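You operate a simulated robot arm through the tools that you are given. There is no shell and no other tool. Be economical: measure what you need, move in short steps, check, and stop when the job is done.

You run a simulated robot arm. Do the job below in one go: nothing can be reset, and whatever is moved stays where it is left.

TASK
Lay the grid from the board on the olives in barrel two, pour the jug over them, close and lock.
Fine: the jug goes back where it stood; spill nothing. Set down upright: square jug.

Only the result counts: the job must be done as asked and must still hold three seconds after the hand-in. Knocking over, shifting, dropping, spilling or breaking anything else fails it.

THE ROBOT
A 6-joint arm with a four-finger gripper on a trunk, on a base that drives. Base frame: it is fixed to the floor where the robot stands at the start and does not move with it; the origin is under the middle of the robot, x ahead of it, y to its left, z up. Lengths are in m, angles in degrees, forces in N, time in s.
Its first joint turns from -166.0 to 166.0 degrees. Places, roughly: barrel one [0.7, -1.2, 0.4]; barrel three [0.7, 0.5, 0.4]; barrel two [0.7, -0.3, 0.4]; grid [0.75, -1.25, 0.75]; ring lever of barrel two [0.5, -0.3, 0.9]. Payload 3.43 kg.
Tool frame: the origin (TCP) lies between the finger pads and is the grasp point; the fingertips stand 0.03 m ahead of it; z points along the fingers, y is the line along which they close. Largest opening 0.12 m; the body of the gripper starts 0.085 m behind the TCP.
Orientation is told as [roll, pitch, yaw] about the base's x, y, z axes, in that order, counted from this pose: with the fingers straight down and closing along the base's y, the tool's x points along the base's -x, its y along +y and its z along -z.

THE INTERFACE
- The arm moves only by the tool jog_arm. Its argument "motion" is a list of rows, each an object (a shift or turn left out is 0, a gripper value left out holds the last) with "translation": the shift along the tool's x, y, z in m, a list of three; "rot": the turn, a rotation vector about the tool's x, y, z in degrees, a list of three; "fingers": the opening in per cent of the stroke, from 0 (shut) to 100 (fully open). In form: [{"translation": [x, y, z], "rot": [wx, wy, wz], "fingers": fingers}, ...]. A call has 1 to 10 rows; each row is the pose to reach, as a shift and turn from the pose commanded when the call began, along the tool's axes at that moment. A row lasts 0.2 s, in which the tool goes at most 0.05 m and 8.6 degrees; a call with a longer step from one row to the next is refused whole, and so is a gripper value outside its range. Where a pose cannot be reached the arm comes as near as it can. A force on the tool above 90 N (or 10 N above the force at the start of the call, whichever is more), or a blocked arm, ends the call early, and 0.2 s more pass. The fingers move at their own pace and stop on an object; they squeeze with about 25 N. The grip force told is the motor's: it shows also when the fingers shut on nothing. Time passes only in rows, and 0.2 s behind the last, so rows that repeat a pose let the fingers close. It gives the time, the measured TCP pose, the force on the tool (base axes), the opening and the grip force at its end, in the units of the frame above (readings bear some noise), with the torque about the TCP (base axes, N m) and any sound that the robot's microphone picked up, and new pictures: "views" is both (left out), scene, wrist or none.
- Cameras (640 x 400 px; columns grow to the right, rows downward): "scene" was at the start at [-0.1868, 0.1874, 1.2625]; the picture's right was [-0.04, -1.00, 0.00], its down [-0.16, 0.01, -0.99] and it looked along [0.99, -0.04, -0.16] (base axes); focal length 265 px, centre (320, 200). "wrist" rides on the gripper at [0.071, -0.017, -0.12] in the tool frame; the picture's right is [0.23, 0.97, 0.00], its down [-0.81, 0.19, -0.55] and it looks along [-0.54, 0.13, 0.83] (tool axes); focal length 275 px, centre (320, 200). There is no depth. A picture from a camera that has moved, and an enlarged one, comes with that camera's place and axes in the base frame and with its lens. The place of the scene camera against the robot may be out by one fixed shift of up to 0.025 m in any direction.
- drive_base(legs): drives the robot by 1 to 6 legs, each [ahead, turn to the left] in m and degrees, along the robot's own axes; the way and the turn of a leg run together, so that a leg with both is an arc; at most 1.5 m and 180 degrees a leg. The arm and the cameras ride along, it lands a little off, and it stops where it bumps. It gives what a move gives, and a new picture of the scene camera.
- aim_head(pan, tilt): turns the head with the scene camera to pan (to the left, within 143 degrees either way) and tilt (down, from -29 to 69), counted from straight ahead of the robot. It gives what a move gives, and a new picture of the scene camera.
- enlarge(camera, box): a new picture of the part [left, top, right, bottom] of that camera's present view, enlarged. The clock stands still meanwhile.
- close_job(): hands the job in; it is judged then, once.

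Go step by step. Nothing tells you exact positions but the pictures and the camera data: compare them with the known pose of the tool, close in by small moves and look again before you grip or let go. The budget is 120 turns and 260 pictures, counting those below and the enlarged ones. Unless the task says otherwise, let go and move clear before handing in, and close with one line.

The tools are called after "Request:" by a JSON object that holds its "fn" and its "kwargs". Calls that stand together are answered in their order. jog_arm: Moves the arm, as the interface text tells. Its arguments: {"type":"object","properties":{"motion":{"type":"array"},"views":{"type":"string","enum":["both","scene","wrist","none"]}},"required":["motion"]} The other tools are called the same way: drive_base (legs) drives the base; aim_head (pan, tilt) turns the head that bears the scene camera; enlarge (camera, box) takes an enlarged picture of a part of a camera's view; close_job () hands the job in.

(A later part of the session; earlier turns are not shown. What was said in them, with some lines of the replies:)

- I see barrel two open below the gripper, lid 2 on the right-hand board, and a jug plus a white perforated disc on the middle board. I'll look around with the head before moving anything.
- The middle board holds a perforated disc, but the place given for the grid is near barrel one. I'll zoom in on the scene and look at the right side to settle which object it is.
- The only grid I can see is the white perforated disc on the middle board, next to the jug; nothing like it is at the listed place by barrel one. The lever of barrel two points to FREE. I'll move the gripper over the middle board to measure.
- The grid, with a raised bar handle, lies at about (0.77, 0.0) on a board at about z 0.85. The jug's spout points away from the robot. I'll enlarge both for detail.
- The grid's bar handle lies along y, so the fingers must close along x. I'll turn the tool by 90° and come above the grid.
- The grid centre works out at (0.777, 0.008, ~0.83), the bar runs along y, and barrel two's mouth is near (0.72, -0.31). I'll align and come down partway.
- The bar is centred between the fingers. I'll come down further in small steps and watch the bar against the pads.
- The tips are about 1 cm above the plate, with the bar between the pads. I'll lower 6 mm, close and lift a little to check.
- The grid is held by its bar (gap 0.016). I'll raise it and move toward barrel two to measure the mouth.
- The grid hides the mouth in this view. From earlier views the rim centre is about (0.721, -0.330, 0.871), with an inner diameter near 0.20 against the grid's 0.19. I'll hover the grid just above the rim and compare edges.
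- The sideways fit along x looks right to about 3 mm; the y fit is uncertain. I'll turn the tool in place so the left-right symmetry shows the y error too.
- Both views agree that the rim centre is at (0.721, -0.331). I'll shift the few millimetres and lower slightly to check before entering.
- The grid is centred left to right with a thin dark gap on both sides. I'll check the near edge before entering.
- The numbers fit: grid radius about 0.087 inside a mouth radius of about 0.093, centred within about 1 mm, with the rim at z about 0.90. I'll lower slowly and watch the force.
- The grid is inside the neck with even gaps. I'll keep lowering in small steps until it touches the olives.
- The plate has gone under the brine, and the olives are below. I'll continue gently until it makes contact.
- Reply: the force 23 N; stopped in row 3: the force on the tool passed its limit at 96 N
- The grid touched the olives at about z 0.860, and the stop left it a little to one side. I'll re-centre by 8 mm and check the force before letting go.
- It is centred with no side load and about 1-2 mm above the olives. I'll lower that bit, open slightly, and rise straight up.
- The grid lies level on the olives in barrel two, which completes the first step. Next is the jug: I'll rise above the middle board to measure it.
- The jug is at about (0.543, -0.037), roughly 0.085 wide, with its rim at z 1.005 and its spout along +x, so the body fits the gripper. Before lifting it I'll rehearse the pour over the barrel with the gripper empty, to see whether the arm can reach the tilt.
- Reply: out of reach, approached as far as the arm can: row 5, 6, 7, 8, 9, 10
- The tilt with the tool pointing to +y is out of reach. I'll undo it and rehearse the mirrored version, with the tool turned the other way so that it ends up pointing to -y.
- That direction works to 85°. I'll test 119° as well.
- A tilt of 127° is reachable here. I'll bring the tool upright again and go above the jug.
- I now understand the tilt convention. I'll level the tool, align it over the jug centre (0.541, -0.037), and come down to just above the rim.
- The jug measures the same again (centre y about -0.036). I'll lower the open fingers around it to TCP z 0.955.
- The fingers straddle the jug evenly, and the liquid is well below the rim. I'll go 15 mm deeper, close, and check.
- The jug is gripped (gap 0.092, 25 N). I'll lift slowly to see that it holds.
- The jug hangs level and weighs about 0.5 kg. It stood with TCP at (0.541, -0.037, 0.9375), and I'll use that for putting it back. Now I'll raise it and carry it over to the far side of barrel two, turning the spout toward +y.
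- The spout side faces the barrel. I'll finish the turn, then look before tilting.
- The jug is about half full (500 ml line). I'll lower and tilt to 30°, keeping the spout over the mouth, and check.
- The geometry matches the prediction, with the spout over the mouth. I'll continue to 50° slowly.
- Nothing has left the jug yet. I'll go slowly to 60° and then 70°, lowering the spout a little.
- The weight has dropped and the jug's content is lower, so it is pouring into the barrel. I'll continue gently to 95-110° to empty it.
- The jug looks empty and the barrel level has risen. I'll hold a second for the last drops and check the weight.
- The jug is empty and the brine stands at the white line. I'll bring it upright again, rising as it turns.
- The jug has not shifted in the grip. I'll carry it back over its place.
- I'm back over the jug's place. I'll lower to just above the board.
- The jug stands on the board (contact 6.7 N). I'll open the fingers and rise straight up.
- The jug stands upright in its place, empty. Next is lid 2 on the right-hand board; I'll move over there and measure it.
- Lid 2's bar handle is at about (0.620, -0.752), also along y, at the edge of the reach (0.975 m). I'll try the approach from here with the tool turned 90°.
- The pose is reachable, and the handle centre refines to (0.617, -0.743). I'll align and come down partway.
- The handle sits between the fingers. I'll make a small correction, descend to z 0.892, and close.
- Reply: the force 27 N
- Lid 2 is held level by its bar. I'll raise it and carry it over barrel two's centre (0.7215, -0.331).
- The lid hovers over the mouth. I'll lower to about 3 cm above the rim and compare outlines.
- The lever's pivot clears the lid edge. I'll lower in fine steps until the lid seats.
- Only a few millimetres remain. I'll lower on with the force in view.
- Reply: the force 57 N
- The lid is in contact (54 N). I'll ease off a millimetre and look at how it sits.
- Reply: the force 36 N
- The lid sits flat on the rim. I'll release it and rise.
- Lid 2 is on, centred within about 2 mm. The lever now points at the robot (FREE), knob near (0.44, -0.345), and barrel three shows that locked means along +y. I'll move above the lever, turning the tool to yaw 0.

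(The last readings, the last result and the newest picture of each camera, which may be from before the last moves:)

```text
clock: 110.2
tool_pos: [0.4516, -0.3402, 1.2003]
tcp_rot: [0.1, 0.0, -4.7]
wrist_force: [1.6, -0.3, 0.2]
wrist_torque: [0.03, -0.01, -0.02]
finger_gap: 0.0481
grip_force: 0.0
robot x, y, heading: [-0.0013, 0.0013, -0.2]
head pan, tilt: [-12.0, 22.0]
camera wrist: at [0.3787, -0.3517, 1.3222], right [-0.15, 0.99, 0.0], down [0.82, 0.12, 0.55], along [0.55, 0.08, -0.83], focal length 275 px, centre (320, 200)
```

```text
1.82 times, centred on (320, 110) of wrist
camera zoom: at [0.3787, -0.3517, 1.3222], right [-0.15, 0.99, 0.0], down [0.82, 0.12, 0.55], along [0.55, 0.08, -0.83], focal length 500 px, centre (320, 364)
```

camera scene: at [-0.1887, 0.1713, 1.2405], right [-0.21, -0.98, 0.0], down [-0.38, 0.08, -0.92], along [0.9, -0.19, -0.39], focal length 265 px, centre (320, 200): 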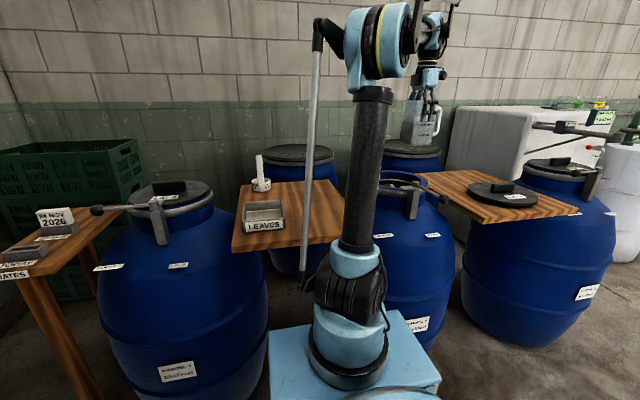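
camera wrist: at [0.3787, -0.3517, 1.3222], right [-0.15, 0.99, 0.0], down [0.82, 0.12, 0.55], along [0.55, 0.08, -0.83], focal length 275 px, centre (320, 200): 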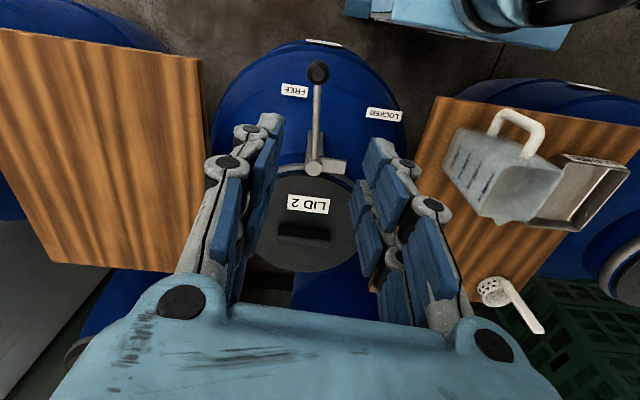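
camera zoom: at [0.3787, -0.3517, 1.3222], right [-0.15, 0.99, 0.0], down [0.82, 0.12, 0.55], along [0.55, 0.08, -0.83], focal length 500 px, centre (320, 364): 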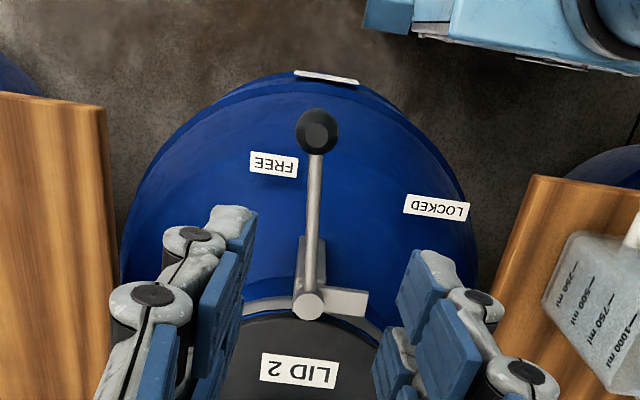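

The knob is at (0.439, -0.345, ~0.925) and the pivot at (0.574, -0.333). I'll come down over the knob with the fingers straddling it.

Request:
{"fn": "jog_arm", "kwargs": {"motion": [{"translation": [0.006, -0.003, 0.04], "rot": [0, 0, -5], "fingers": 60}, {"translation": [0.0122, -0.006, 0.08], "rot": [0, 0, -9.7]}, {"translation": [0.0122, -0.006, 0.12], "rot": [0, 0, -9.7]}, {"translation": [0.0122, -0.006, 0.16], "rot": [0, 0, -9.7]}, {"translation": [0.0122, -0.006, 0.19], "rot": [0, 0, -9.7]}, {"translation": [0.0122, -0.006, 0.19], "rot": [0, 0, -9.7]}], "views": "both"}}

Request:
{"fn": "enlarge", "kwargs": {"camera": "scene", "box": [360, 120, 480, 220]}}

```text
clock: 111.6
tool_pos: [0.4399, -0.3464, 1.0087]
tcp_rot: [0.0, 0.0, 5.0]
wrist_force: [-0.5, -0.6, -0.7]
wrist_torque: [-0.01, 0.0, 0.0]
finger_gap: 0.072
grip_force: 0.1
robot x, y, heading: [0.0, -0.0022, 0.1]
head pan, tilt: [-12.0, 22.0]
camera scene: at [-0.189, 0.1714, 1.2404], right [-0.21, -0.98, 0.0], down [-0.38, 0.08, -0.92], along [0.9, -0.19, -0.39], focal length 265 px, centre (320, 200)
camera wrist: at [0.3701, -0.3687, 1.1307], right [-0.31, 0.95, 0.0], down [0.79, 0.26, 0.55], along [0.53, 0.17, -0.83], focal length 275 px, centre (320, 200)
```

scene: 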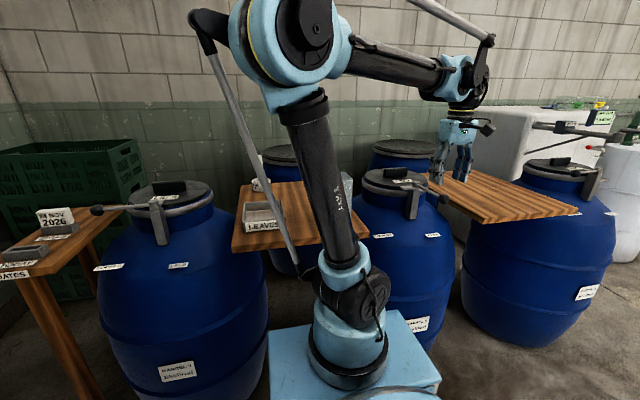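
wrist: 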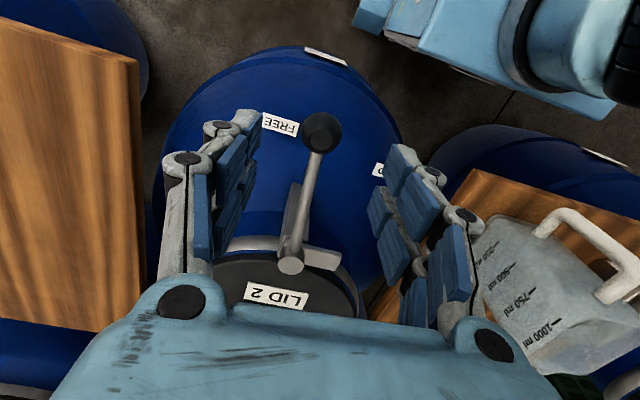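

```text
4.00 times, centred on (420, 170) of scene
camera zoom: at [-0.189, 0.1714, 1.2404], right [-0.21, -0.98, 0.0], down [-0.38, 0.08, -0.92], along [0.9, -0.19, -0.39], focal length 1061 px, centre (-80, 320)
```

zoom: 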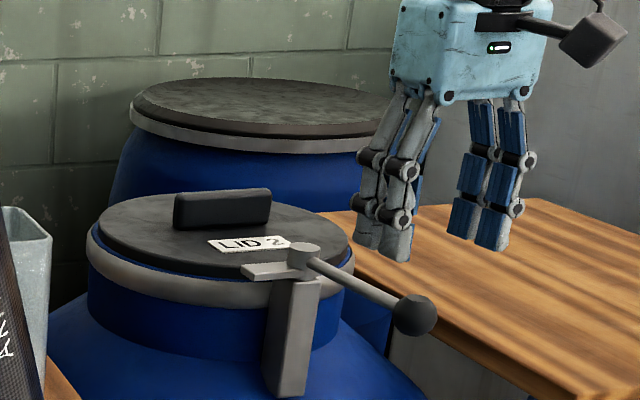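

Request:
{"fn": "jog_arm", "kwargs": {"motion": [{"translation": [0, 0, 0.03]}, {"translation": [0, 0, 0.06]}, {"translation": [0, 0, 0.08]}, {"translation": [0, 0, 0.087]}, {"translation": [0, 0, 0.087]}], "views": "wrist"}}

Request:
{"fn": "enlarge", "kwargs": {"camera": "scene", "box": [360, 120, 480, 220]}}

```text
clock: 112.8
tool_pos: [0.4396, -0.3477, 0.9241]
tcp_rot: [-0.1, 0.1, 4.9]
wrist_force: [-0.7, -0.8, 0.0]
wrist_torque: [0.02, -0.04, -0.02]
finger_gap: 0.072
grip_force: 0.0
robot x, y, heading: [0.002, -0.0008, -0.3]
head pan, tilt: [-12.0, 22.0]
camera wrist: at [0.3692, -0.3697, 1.0452], right [-0.31, 0.95, 0.0], down [0.79, 0.26, 0.55], along [0.53, 0.17, -0.83], focal length 275 px, centre (320, 200)
```

wrist: 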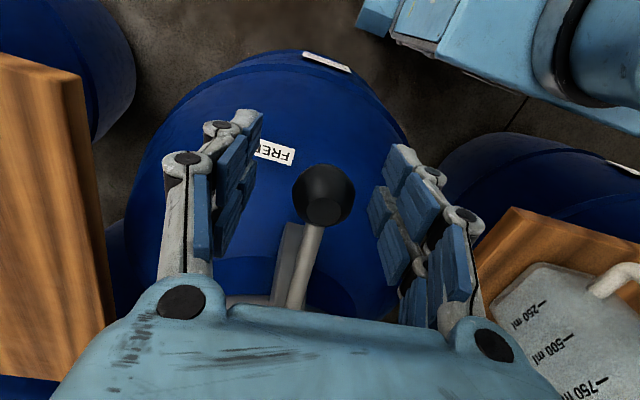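

```text
4.00 times, centred on (420, 170) of scene
camera zoom: at [-0.189, 0.1714, 1.2404], right [-0.21, -0.98, 0.0], down [-0.38, 0.08, -0.92], along [0.9, -0.19, -0.39], focal length 1061 px, centre (-80, 320)
```

zoom: 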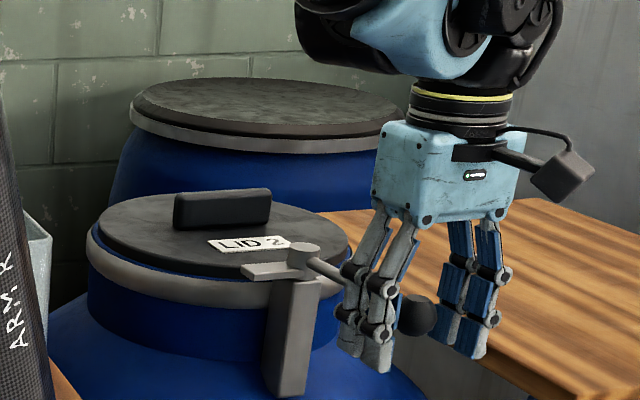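

The knob is between the pads. I'll close on it and begin swinging the lever along its arc toward LOCKED.

Request:
{"fn": "jog_arm", "kwargs": {"motion": [{"fingers": 0}, {"fingers": 0}, {"fingers": 0}], "views": "none"}}

Request:
{"fn": "jog_arm", "kwargs": {"motion": [{"translation": [-0.0004, 0.0094, 0], "rot": [0, 0, 4], "fingers": 0}, {"translation": [-0.0019, 0.0222, 0], "rot": [0, 0, 9.5]}, {"translation": [-0.0046, 0.0349, 0], "rot": [0, 0, 15]}, {"translation": [-0.0092, 0.0489, 0], "rot": [0, 0, 21.2]}, {"translation": [-0.0153, 0.0624, 0], "rot": [0, 0, 27.5]}, {"translation": [-0.0235, 0.0763, 0], "rot": [0, 0, 34.4]}], "views": "both"}}

```text
clock: 113.6
tool_pos: [0.4392, -0.3463, 0.9244]
tcp_rot: [-0.1, 0.0, 4.9]
wrist_force: [-1.2, 25.6, -3.4]
wrist_torque: [0.07, -0.07, 0.17]
finger_gap: 0.0287
grip_force: 45.0
robot x, y, heading: [-0.0014, 0.0006, 0.1]
head pan, tilt: [-12.0, 22.0]
```

```text
clock: 115.0
tool_pos: [0.4553, -0.2663, 0.9245]
tcp_rot: [0.0, 0.1, -29.6]
wrist_force: [-12.6, 6.6, -45.7]
wrist_torque: [-0.02, -0.09, 0.02]
finger_gap: 0.0291
grip_force: 45.1
robot x, y, heading: [0.0021, 0.0041, -0.3]
head pan, tilt: [-12.0, 22.0]
camera scene: at [-0.1886, 0.1712, 1.2405], right [-0.21, -0.98, 0.0], down [-0.38, 0.08, -0.92], along [0.9, -0.19, -0.39], focal length 265 px, centre (320, 200)
camera wrist: at [0.3848, -0.2463, 1.0458], right [0.28, 0.96, 0.0], down [0.8, -0.23, 0.55], along [0.53, -0.15, -0.83], focal length 275 px, centre (320, 200)
```

scene: 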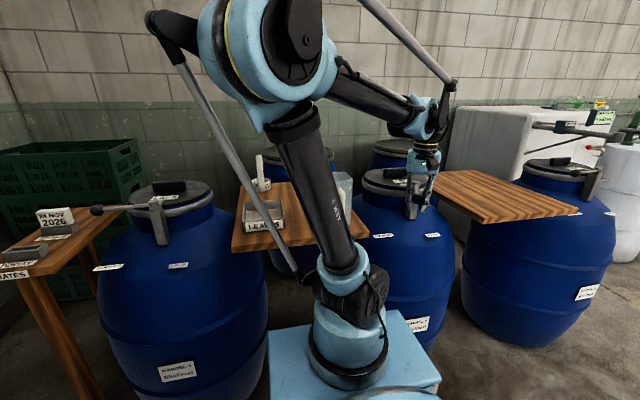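
wrist: 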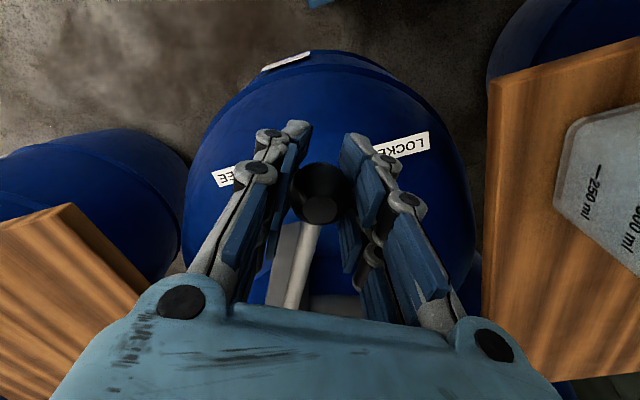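

The lever is following, but a downward pull of 46 N has built up. I'll yield a few millimetres downward and see whether it eases.

Request:
{"fn": "jog_arm", "kwargs": {"motion": [{"translation": [0, 0, 0.002]}, {"translation": [0, 0, 0.003]}, {"translation": [0, 0, 0.003]}], "views": "none"}}

Request:
{"fn": "enlarge", "kwargs": {"camera": "scene", "box": [360, 130, 460, 220]}}

```text
clock: 115.8
tool_pos: [0.4565, -0.2685, 0.9227]
tcp_rot: [-0.1, -0.1, -29.5]
wrist_force: [-5.3, 2.2, 8.4]
wrist_torque: [-0.11, -0.25, -0.04]
finger_gap: 0.0292
grip_force: 44.5
robot x, y, heading: [-0.0027, 0.003, 0.2]
head pan, tilt: [-12.0, 22.0]
```

```text
4.44 times, centred on (410, 175) of scene
camera zoom: at [-0.1894, 0.1716, 1.2403], right [-0.21, -0.98, 0.0], down [-0.38, 0.08, -0.92], along [0.9, -0.19, -0.39], focal length 1178 px, centre (-80, 311)
```

zoom: 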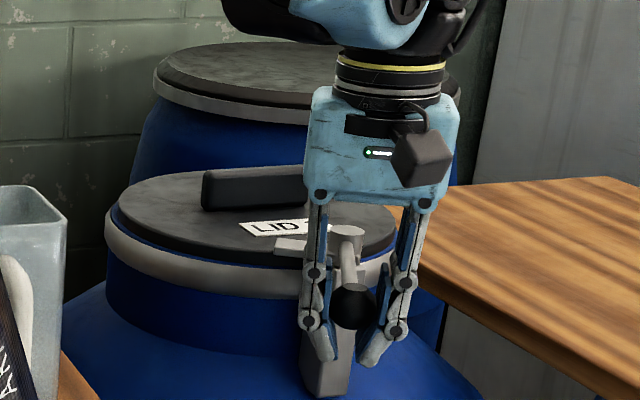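

The load eased at once, so it was only a millimetre of height mismatch. I'll swing further.

Request:
{"fn": "jog_arm", "kwargs": {"motion": [{"translation": [-0.0007, 0.014, 0], "rot": [0, 0, 6], "fingers": 0}, {"translation": [-0.0029, 0.0279, 0], "rot": [0, 0, 12]}, {"translation": [-0.0066, 0.0414, 0], "rot": [0, 0, 18]}, {"translation": [-0.0116, 0.0545, 0], "rot": [0, 0, 24]}, {"translation": [-0.018, 0.067, 0], "rot": [0, 0, 30]}, {"translation": [-0.0256, 0.0788, 0], "rot": [0, 0, 36]}], "views": "wrist"}}

Request:
{"fn": "enlarge", "kwargs": {"camera": "scene", "box": [360, 130, 460, 220]}}

```text
clock: 117.2
tool_pos: [0.5158, -0.2102, 0.9213]
tcp_rot: [0.0, 0.0, -65.5]
wrist_force: [-9.9, 25.9, -40.9]
wrist_torque: [0.25, -0.04, 0.2]
finger_gap: 0.0289
grip_force: 45.5
robot x, y, heading: [-0.0008, -0.0032, 0.1]
head pan, tilt: [-12.0, 22.0]
camera wrist: at [0.471, -0.1523, 1.0429], right [0.79, 0.61, 0.0], down [0.51, -0.66, 0.55], along [0.34, -0.44, -0.83], focal length 275 px, centre (320, 200)
```

wrist: 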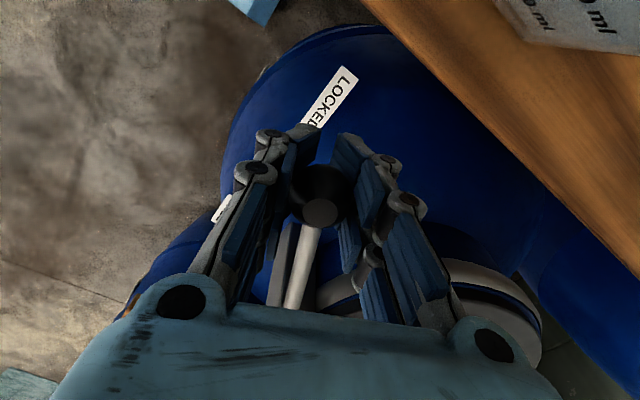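

```text
4.44 times, centred on (410, 175) of scene
camera zoom: at [-0.1885, 0.1719, 1.2404], right [-0.21, -0.98, 0.0], down [-0.38, 0.08, -0.92], along [0.9, -0.19, -0.39], focal length 1178 px, centre (-80, 311)
```

zoom: 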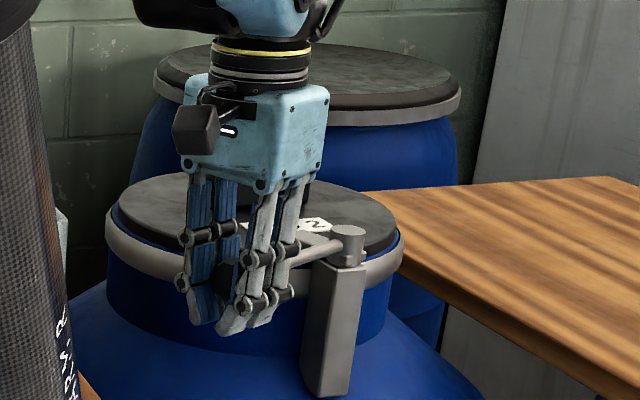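

The lever is at about 115°, nearly along the ring. I'll go on toward 90°, easing height and radius slightly.

Request:
{"fn": "jog_arm", "kwargs": {"motion": [{"translation": [0.001, 0.0142, 0.002], "rot": [0, 0, 6], "fingers": 0}, {"translation": [-0.0015, 0.0282, 0.002], "rot": [0, 0, 12]}, {"translation": [-0.0051, 0.042, 0.002], "rot": [0, 0, 18]}, {"translation": [-0.0102, 0.0553, 0.002], "rot": [0, 0, 24]}], "views": "wrist"}}

Request:
{"fn": "enlarge", "kwargs": {"camera": "scene", "box": [360, 130, 460, 220]}}

```text
clock: 118.2
tool_pos: [0.5634, -0.1993, 0.918]
tcp_rot: [-0.3, -0.1, -89.8]
wrist_force: [-77.1, -5.3, -41.9]
wrist_torque: [0.07, -0.88, 0.38]
finger_gap: 0.0297
grip_force: 44.6
robot x, y, heading: [0.0013, 0.002, -0.0]
head pan, tilt: [-12.0, 22.0]
camera wrist: at [0.5465, -0.1276, 1.0401], right [0.97, 0.23, 0.0], down [0.2, -0.81, 0.55], along [0.13, -0.54, -0.83], focal length 275 px, centre (320, 200)
```

wrist: 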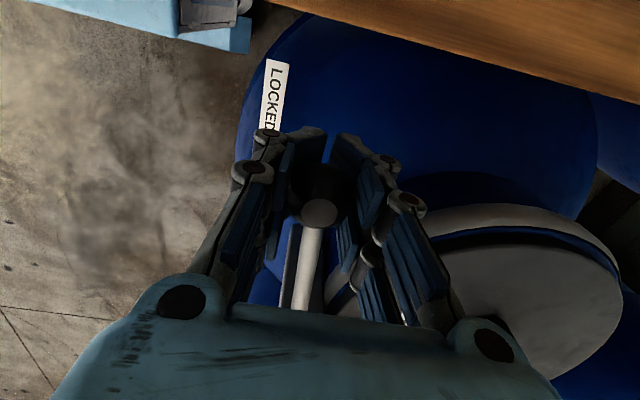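

```text
4.44 times, centred on (410, 175) of scene
camera zoom: at [-0.1943, 0.1713, 1.2396], right [-0.21, -0.98, 0.0], down [-0.37, 0.08, -0.92], along [0.9, -0.19, -0.38], focal length 1178 px, centre (-80, 311)
```

zoom: 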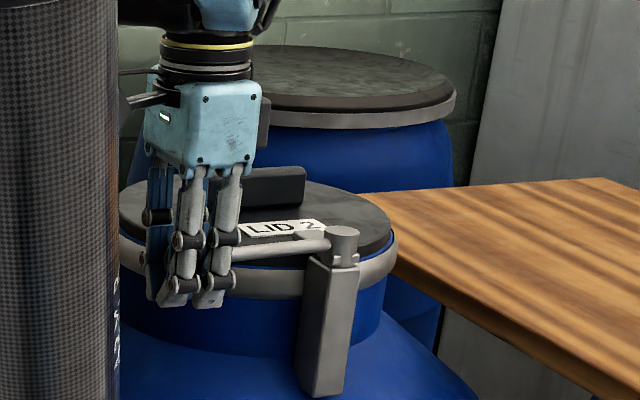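

The lever stops against a firm end at about 94°, which is 90° of travel from FREE. I'll take the tension off, open the fingers, rise and check whether it stays.

Request:
{"fn": "jog_arm", "kwargs": {"motion": [{"translation": [0, -0.003, 0.0015], "fingers": 0}, {"translation": [0, -0.003, 0.0015], "fingers": 0}], "views": "none"}}

Request:
{"fn": "jog_arm", "kwargs": {"motion": [{"fingers": 45}, {"fingers": 60}, {"fingers": 60}, {"translation": [0, 0, -0.03]}, {"translation": [0, 0, -0.07]}, {"translation": [0, 0, -0.12]}, {"translation": [0, 0, -0.17]}, {"translation": [0, 0, -0.22]}, {"translation": [0, 0, -0.27]}], "views": "both"}}

Request:
{"fn": "enlarge", "kwargs": {"camera": "scene", "box": [340, 130, 460, 220]}}

Request:
{"fn": "enlarge", "kwargs": {"camera": "wrist", "box": [120, 0, 520, 240]}}

```text
clock: 118.8
tool_pos: [0.564, -0.199, 0.9184]
tcp_rot: [0.2, 0.0, -89.6]
wrist_force: [-64.1, -9.3, -21.5]
wrist_torque: [-0.68, -0.36, 0.14]
finger_gap: 0.0296
grip_force: 45.0
robot x, y, heading: [0.0014, -0.0005, 0.2]
head pan, tilt: [-12.0, 22.0]
```

```text
clock: 120.8
tool_pos: [0.5665, -0.1981, 1.1884]
tcp_rot: [-0.1, 0.0, -89.5]
wrist_force: [0.2, 0.2, -0.3]
wrist_torque: [-0.02, -0.02, 0.01]
finger_gap: 0.0719
grip_force: 0.0
robot x, y, heading: [-0.0011, 0.0002, -0.2]
head pan, tilt: [-12.0, 22.0]
camera scene: at [-0.189, 0.1716, 1.2404], right [-0.21, -0.98, 0.0], down [-0.38, 0.08, -0.92], along [0.9, -0.19, -0.39], focal length 265 px, centre (320, 200)
camera wrist: at [0.55, -0.1262, 1.3097], right [0.97, 0.24, 0.0], down [0.2, -0.81, 0.55], along [0.13, -0.54, -0.83], focal length 275 px, centre (320, 200)
```

scene: 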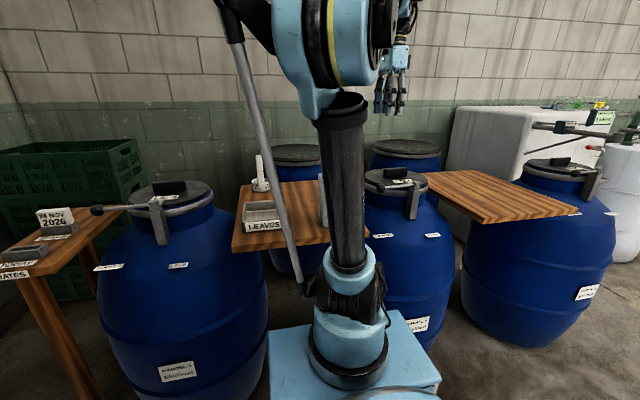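
wrist: 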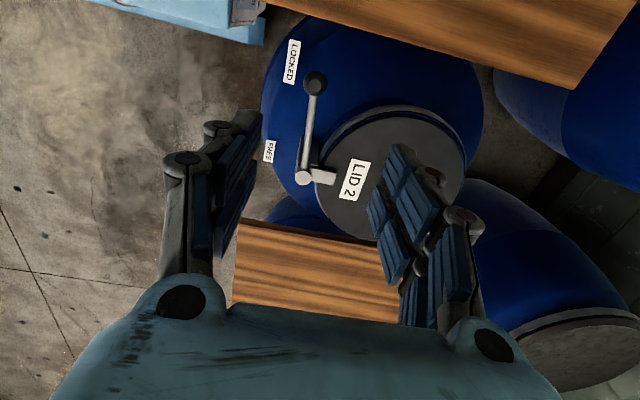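

```text
4.44 times, centred on (400, 175) of scene
camera zoom: at [-0.189, 0.1716, 1.2404], right [-0.21, -0.98, 0.0], down [-0.38, 0.08, -0.92], along [0.9, -0.19, -0.39], focal length 1178 px, centre (-36, 311)
```

zoom: 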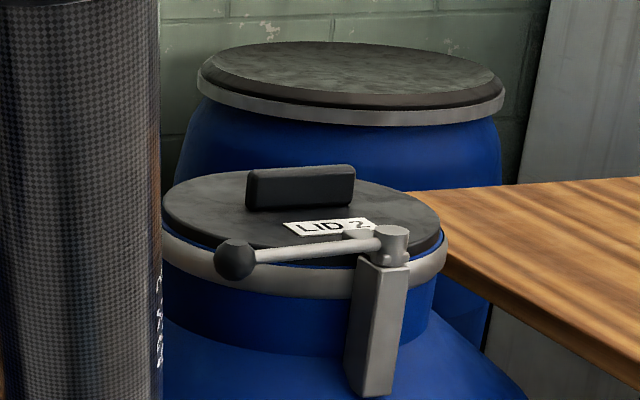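

```text
1.60 times, centred on (320, 120) of wrist
camera zoom: at [0.55, -0.1262, 1.3097], right [0.97, 0.24, 0.0], down [0.2, -0.81, 0.55], along [0.13, -0.54, -0.83], focal length 440 px, centre (320, 328)
```

zoom: 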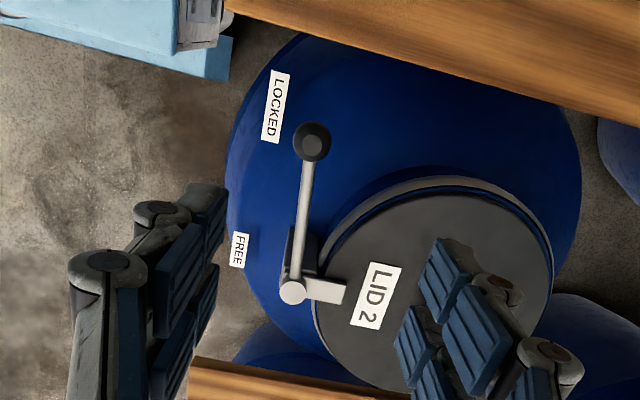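

The lever stays put, lies along the ring at about 95° and the clamp plate reaches over the lid. I'll compare it with the locked lever on barrel three and check the other objects.

Request:
{"fn": "enlarge", "kwargs": {"camera": "scene", "box": [80, 160, 220, 260]}}

Request:
{"fn": "aim_head", "kwargs": {"pan": 5, "tilt": 30}}

Request:
{"fn": "enlarge", "kwargs": {"camera": "scene", "box": [310, 110, 530, 230]}}

```text
4.00 times, centred on (150, 210) of scene
camera zoom: at [-0.189, 0.1716, 1.2404], right [-0.21, -0.98, 0.0], down [-0.38, 0.08, -0.92], along [0.9, -0.19, -0.39], focal length 1061 px, centre (1000, 160)
```

zoom: 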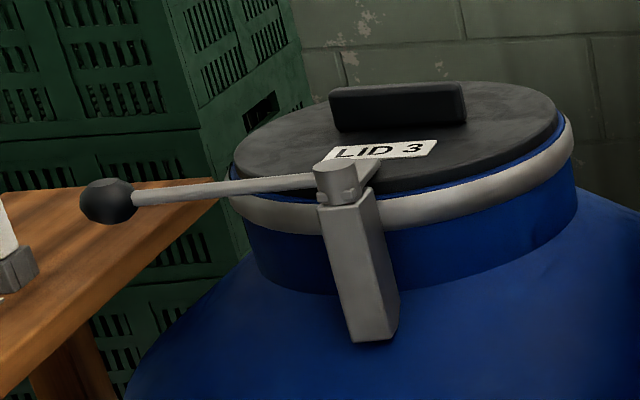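

```text
clock: 121.6
tool_pos: [0.5658, -0.1971, 1.1882]
tcp_rot: [0.0, -0.1, -89.4]
wrist_force: [-0.7, -0.3, 0.4]
wrist_torque: [0.0, 0.01, 0.0]
finger_gap: 0.0722
grip_force: 0.1
robot x, y, heading: [-0.0004, -0.0007, 0.3]
head pan, tilt: [5.0, 30.0]
camera scene: at [-0.1897, 0.1988, 1.2277], right [0.09, -1.0, 0.0], down [-0.51, -0.04, -0.86], along [0.86, 0.07, -0.51], focal length 265 px, centre (320, 200)
```

scene: 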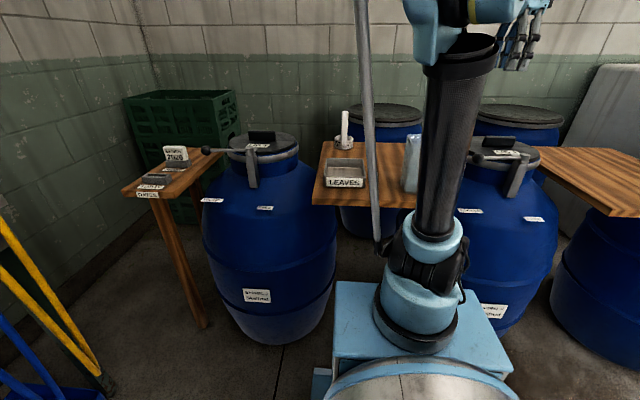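

```text
2.91 times, centred on (420, 170) of scene
camera zoom: at [-0.1897, 0.1988, 1.2277], right [0.09, -1.0, 0.0], down [-0.51, -0.04, -0.86], along [0.86, 0.07, -0.51], focal length 771 px, centre (29, 287)
```

zoom: 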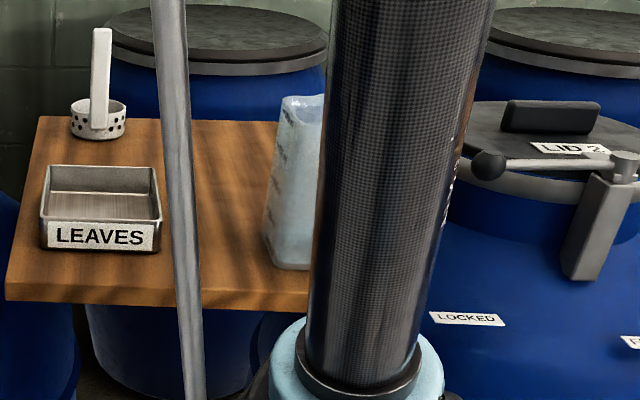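

Barrel two's lever sits at the same angle as barrel three's locked lever. The lid is seated, and the jug stands upright and empty where it was. The arm is clear, so I'm handing in.

Request:
{"fn": "close_job", "kwargs": {}}

```text
The job is handed in.
```

The job is handed in: the grid is on the olives in barrel two, the jug was poured over them and set back upright in its place, and lid 2 is on with the lever swung to LOCKED. I saw no spill. The listed grid position by barrel one was wrong; I used the grid that was on the board next to the jug.
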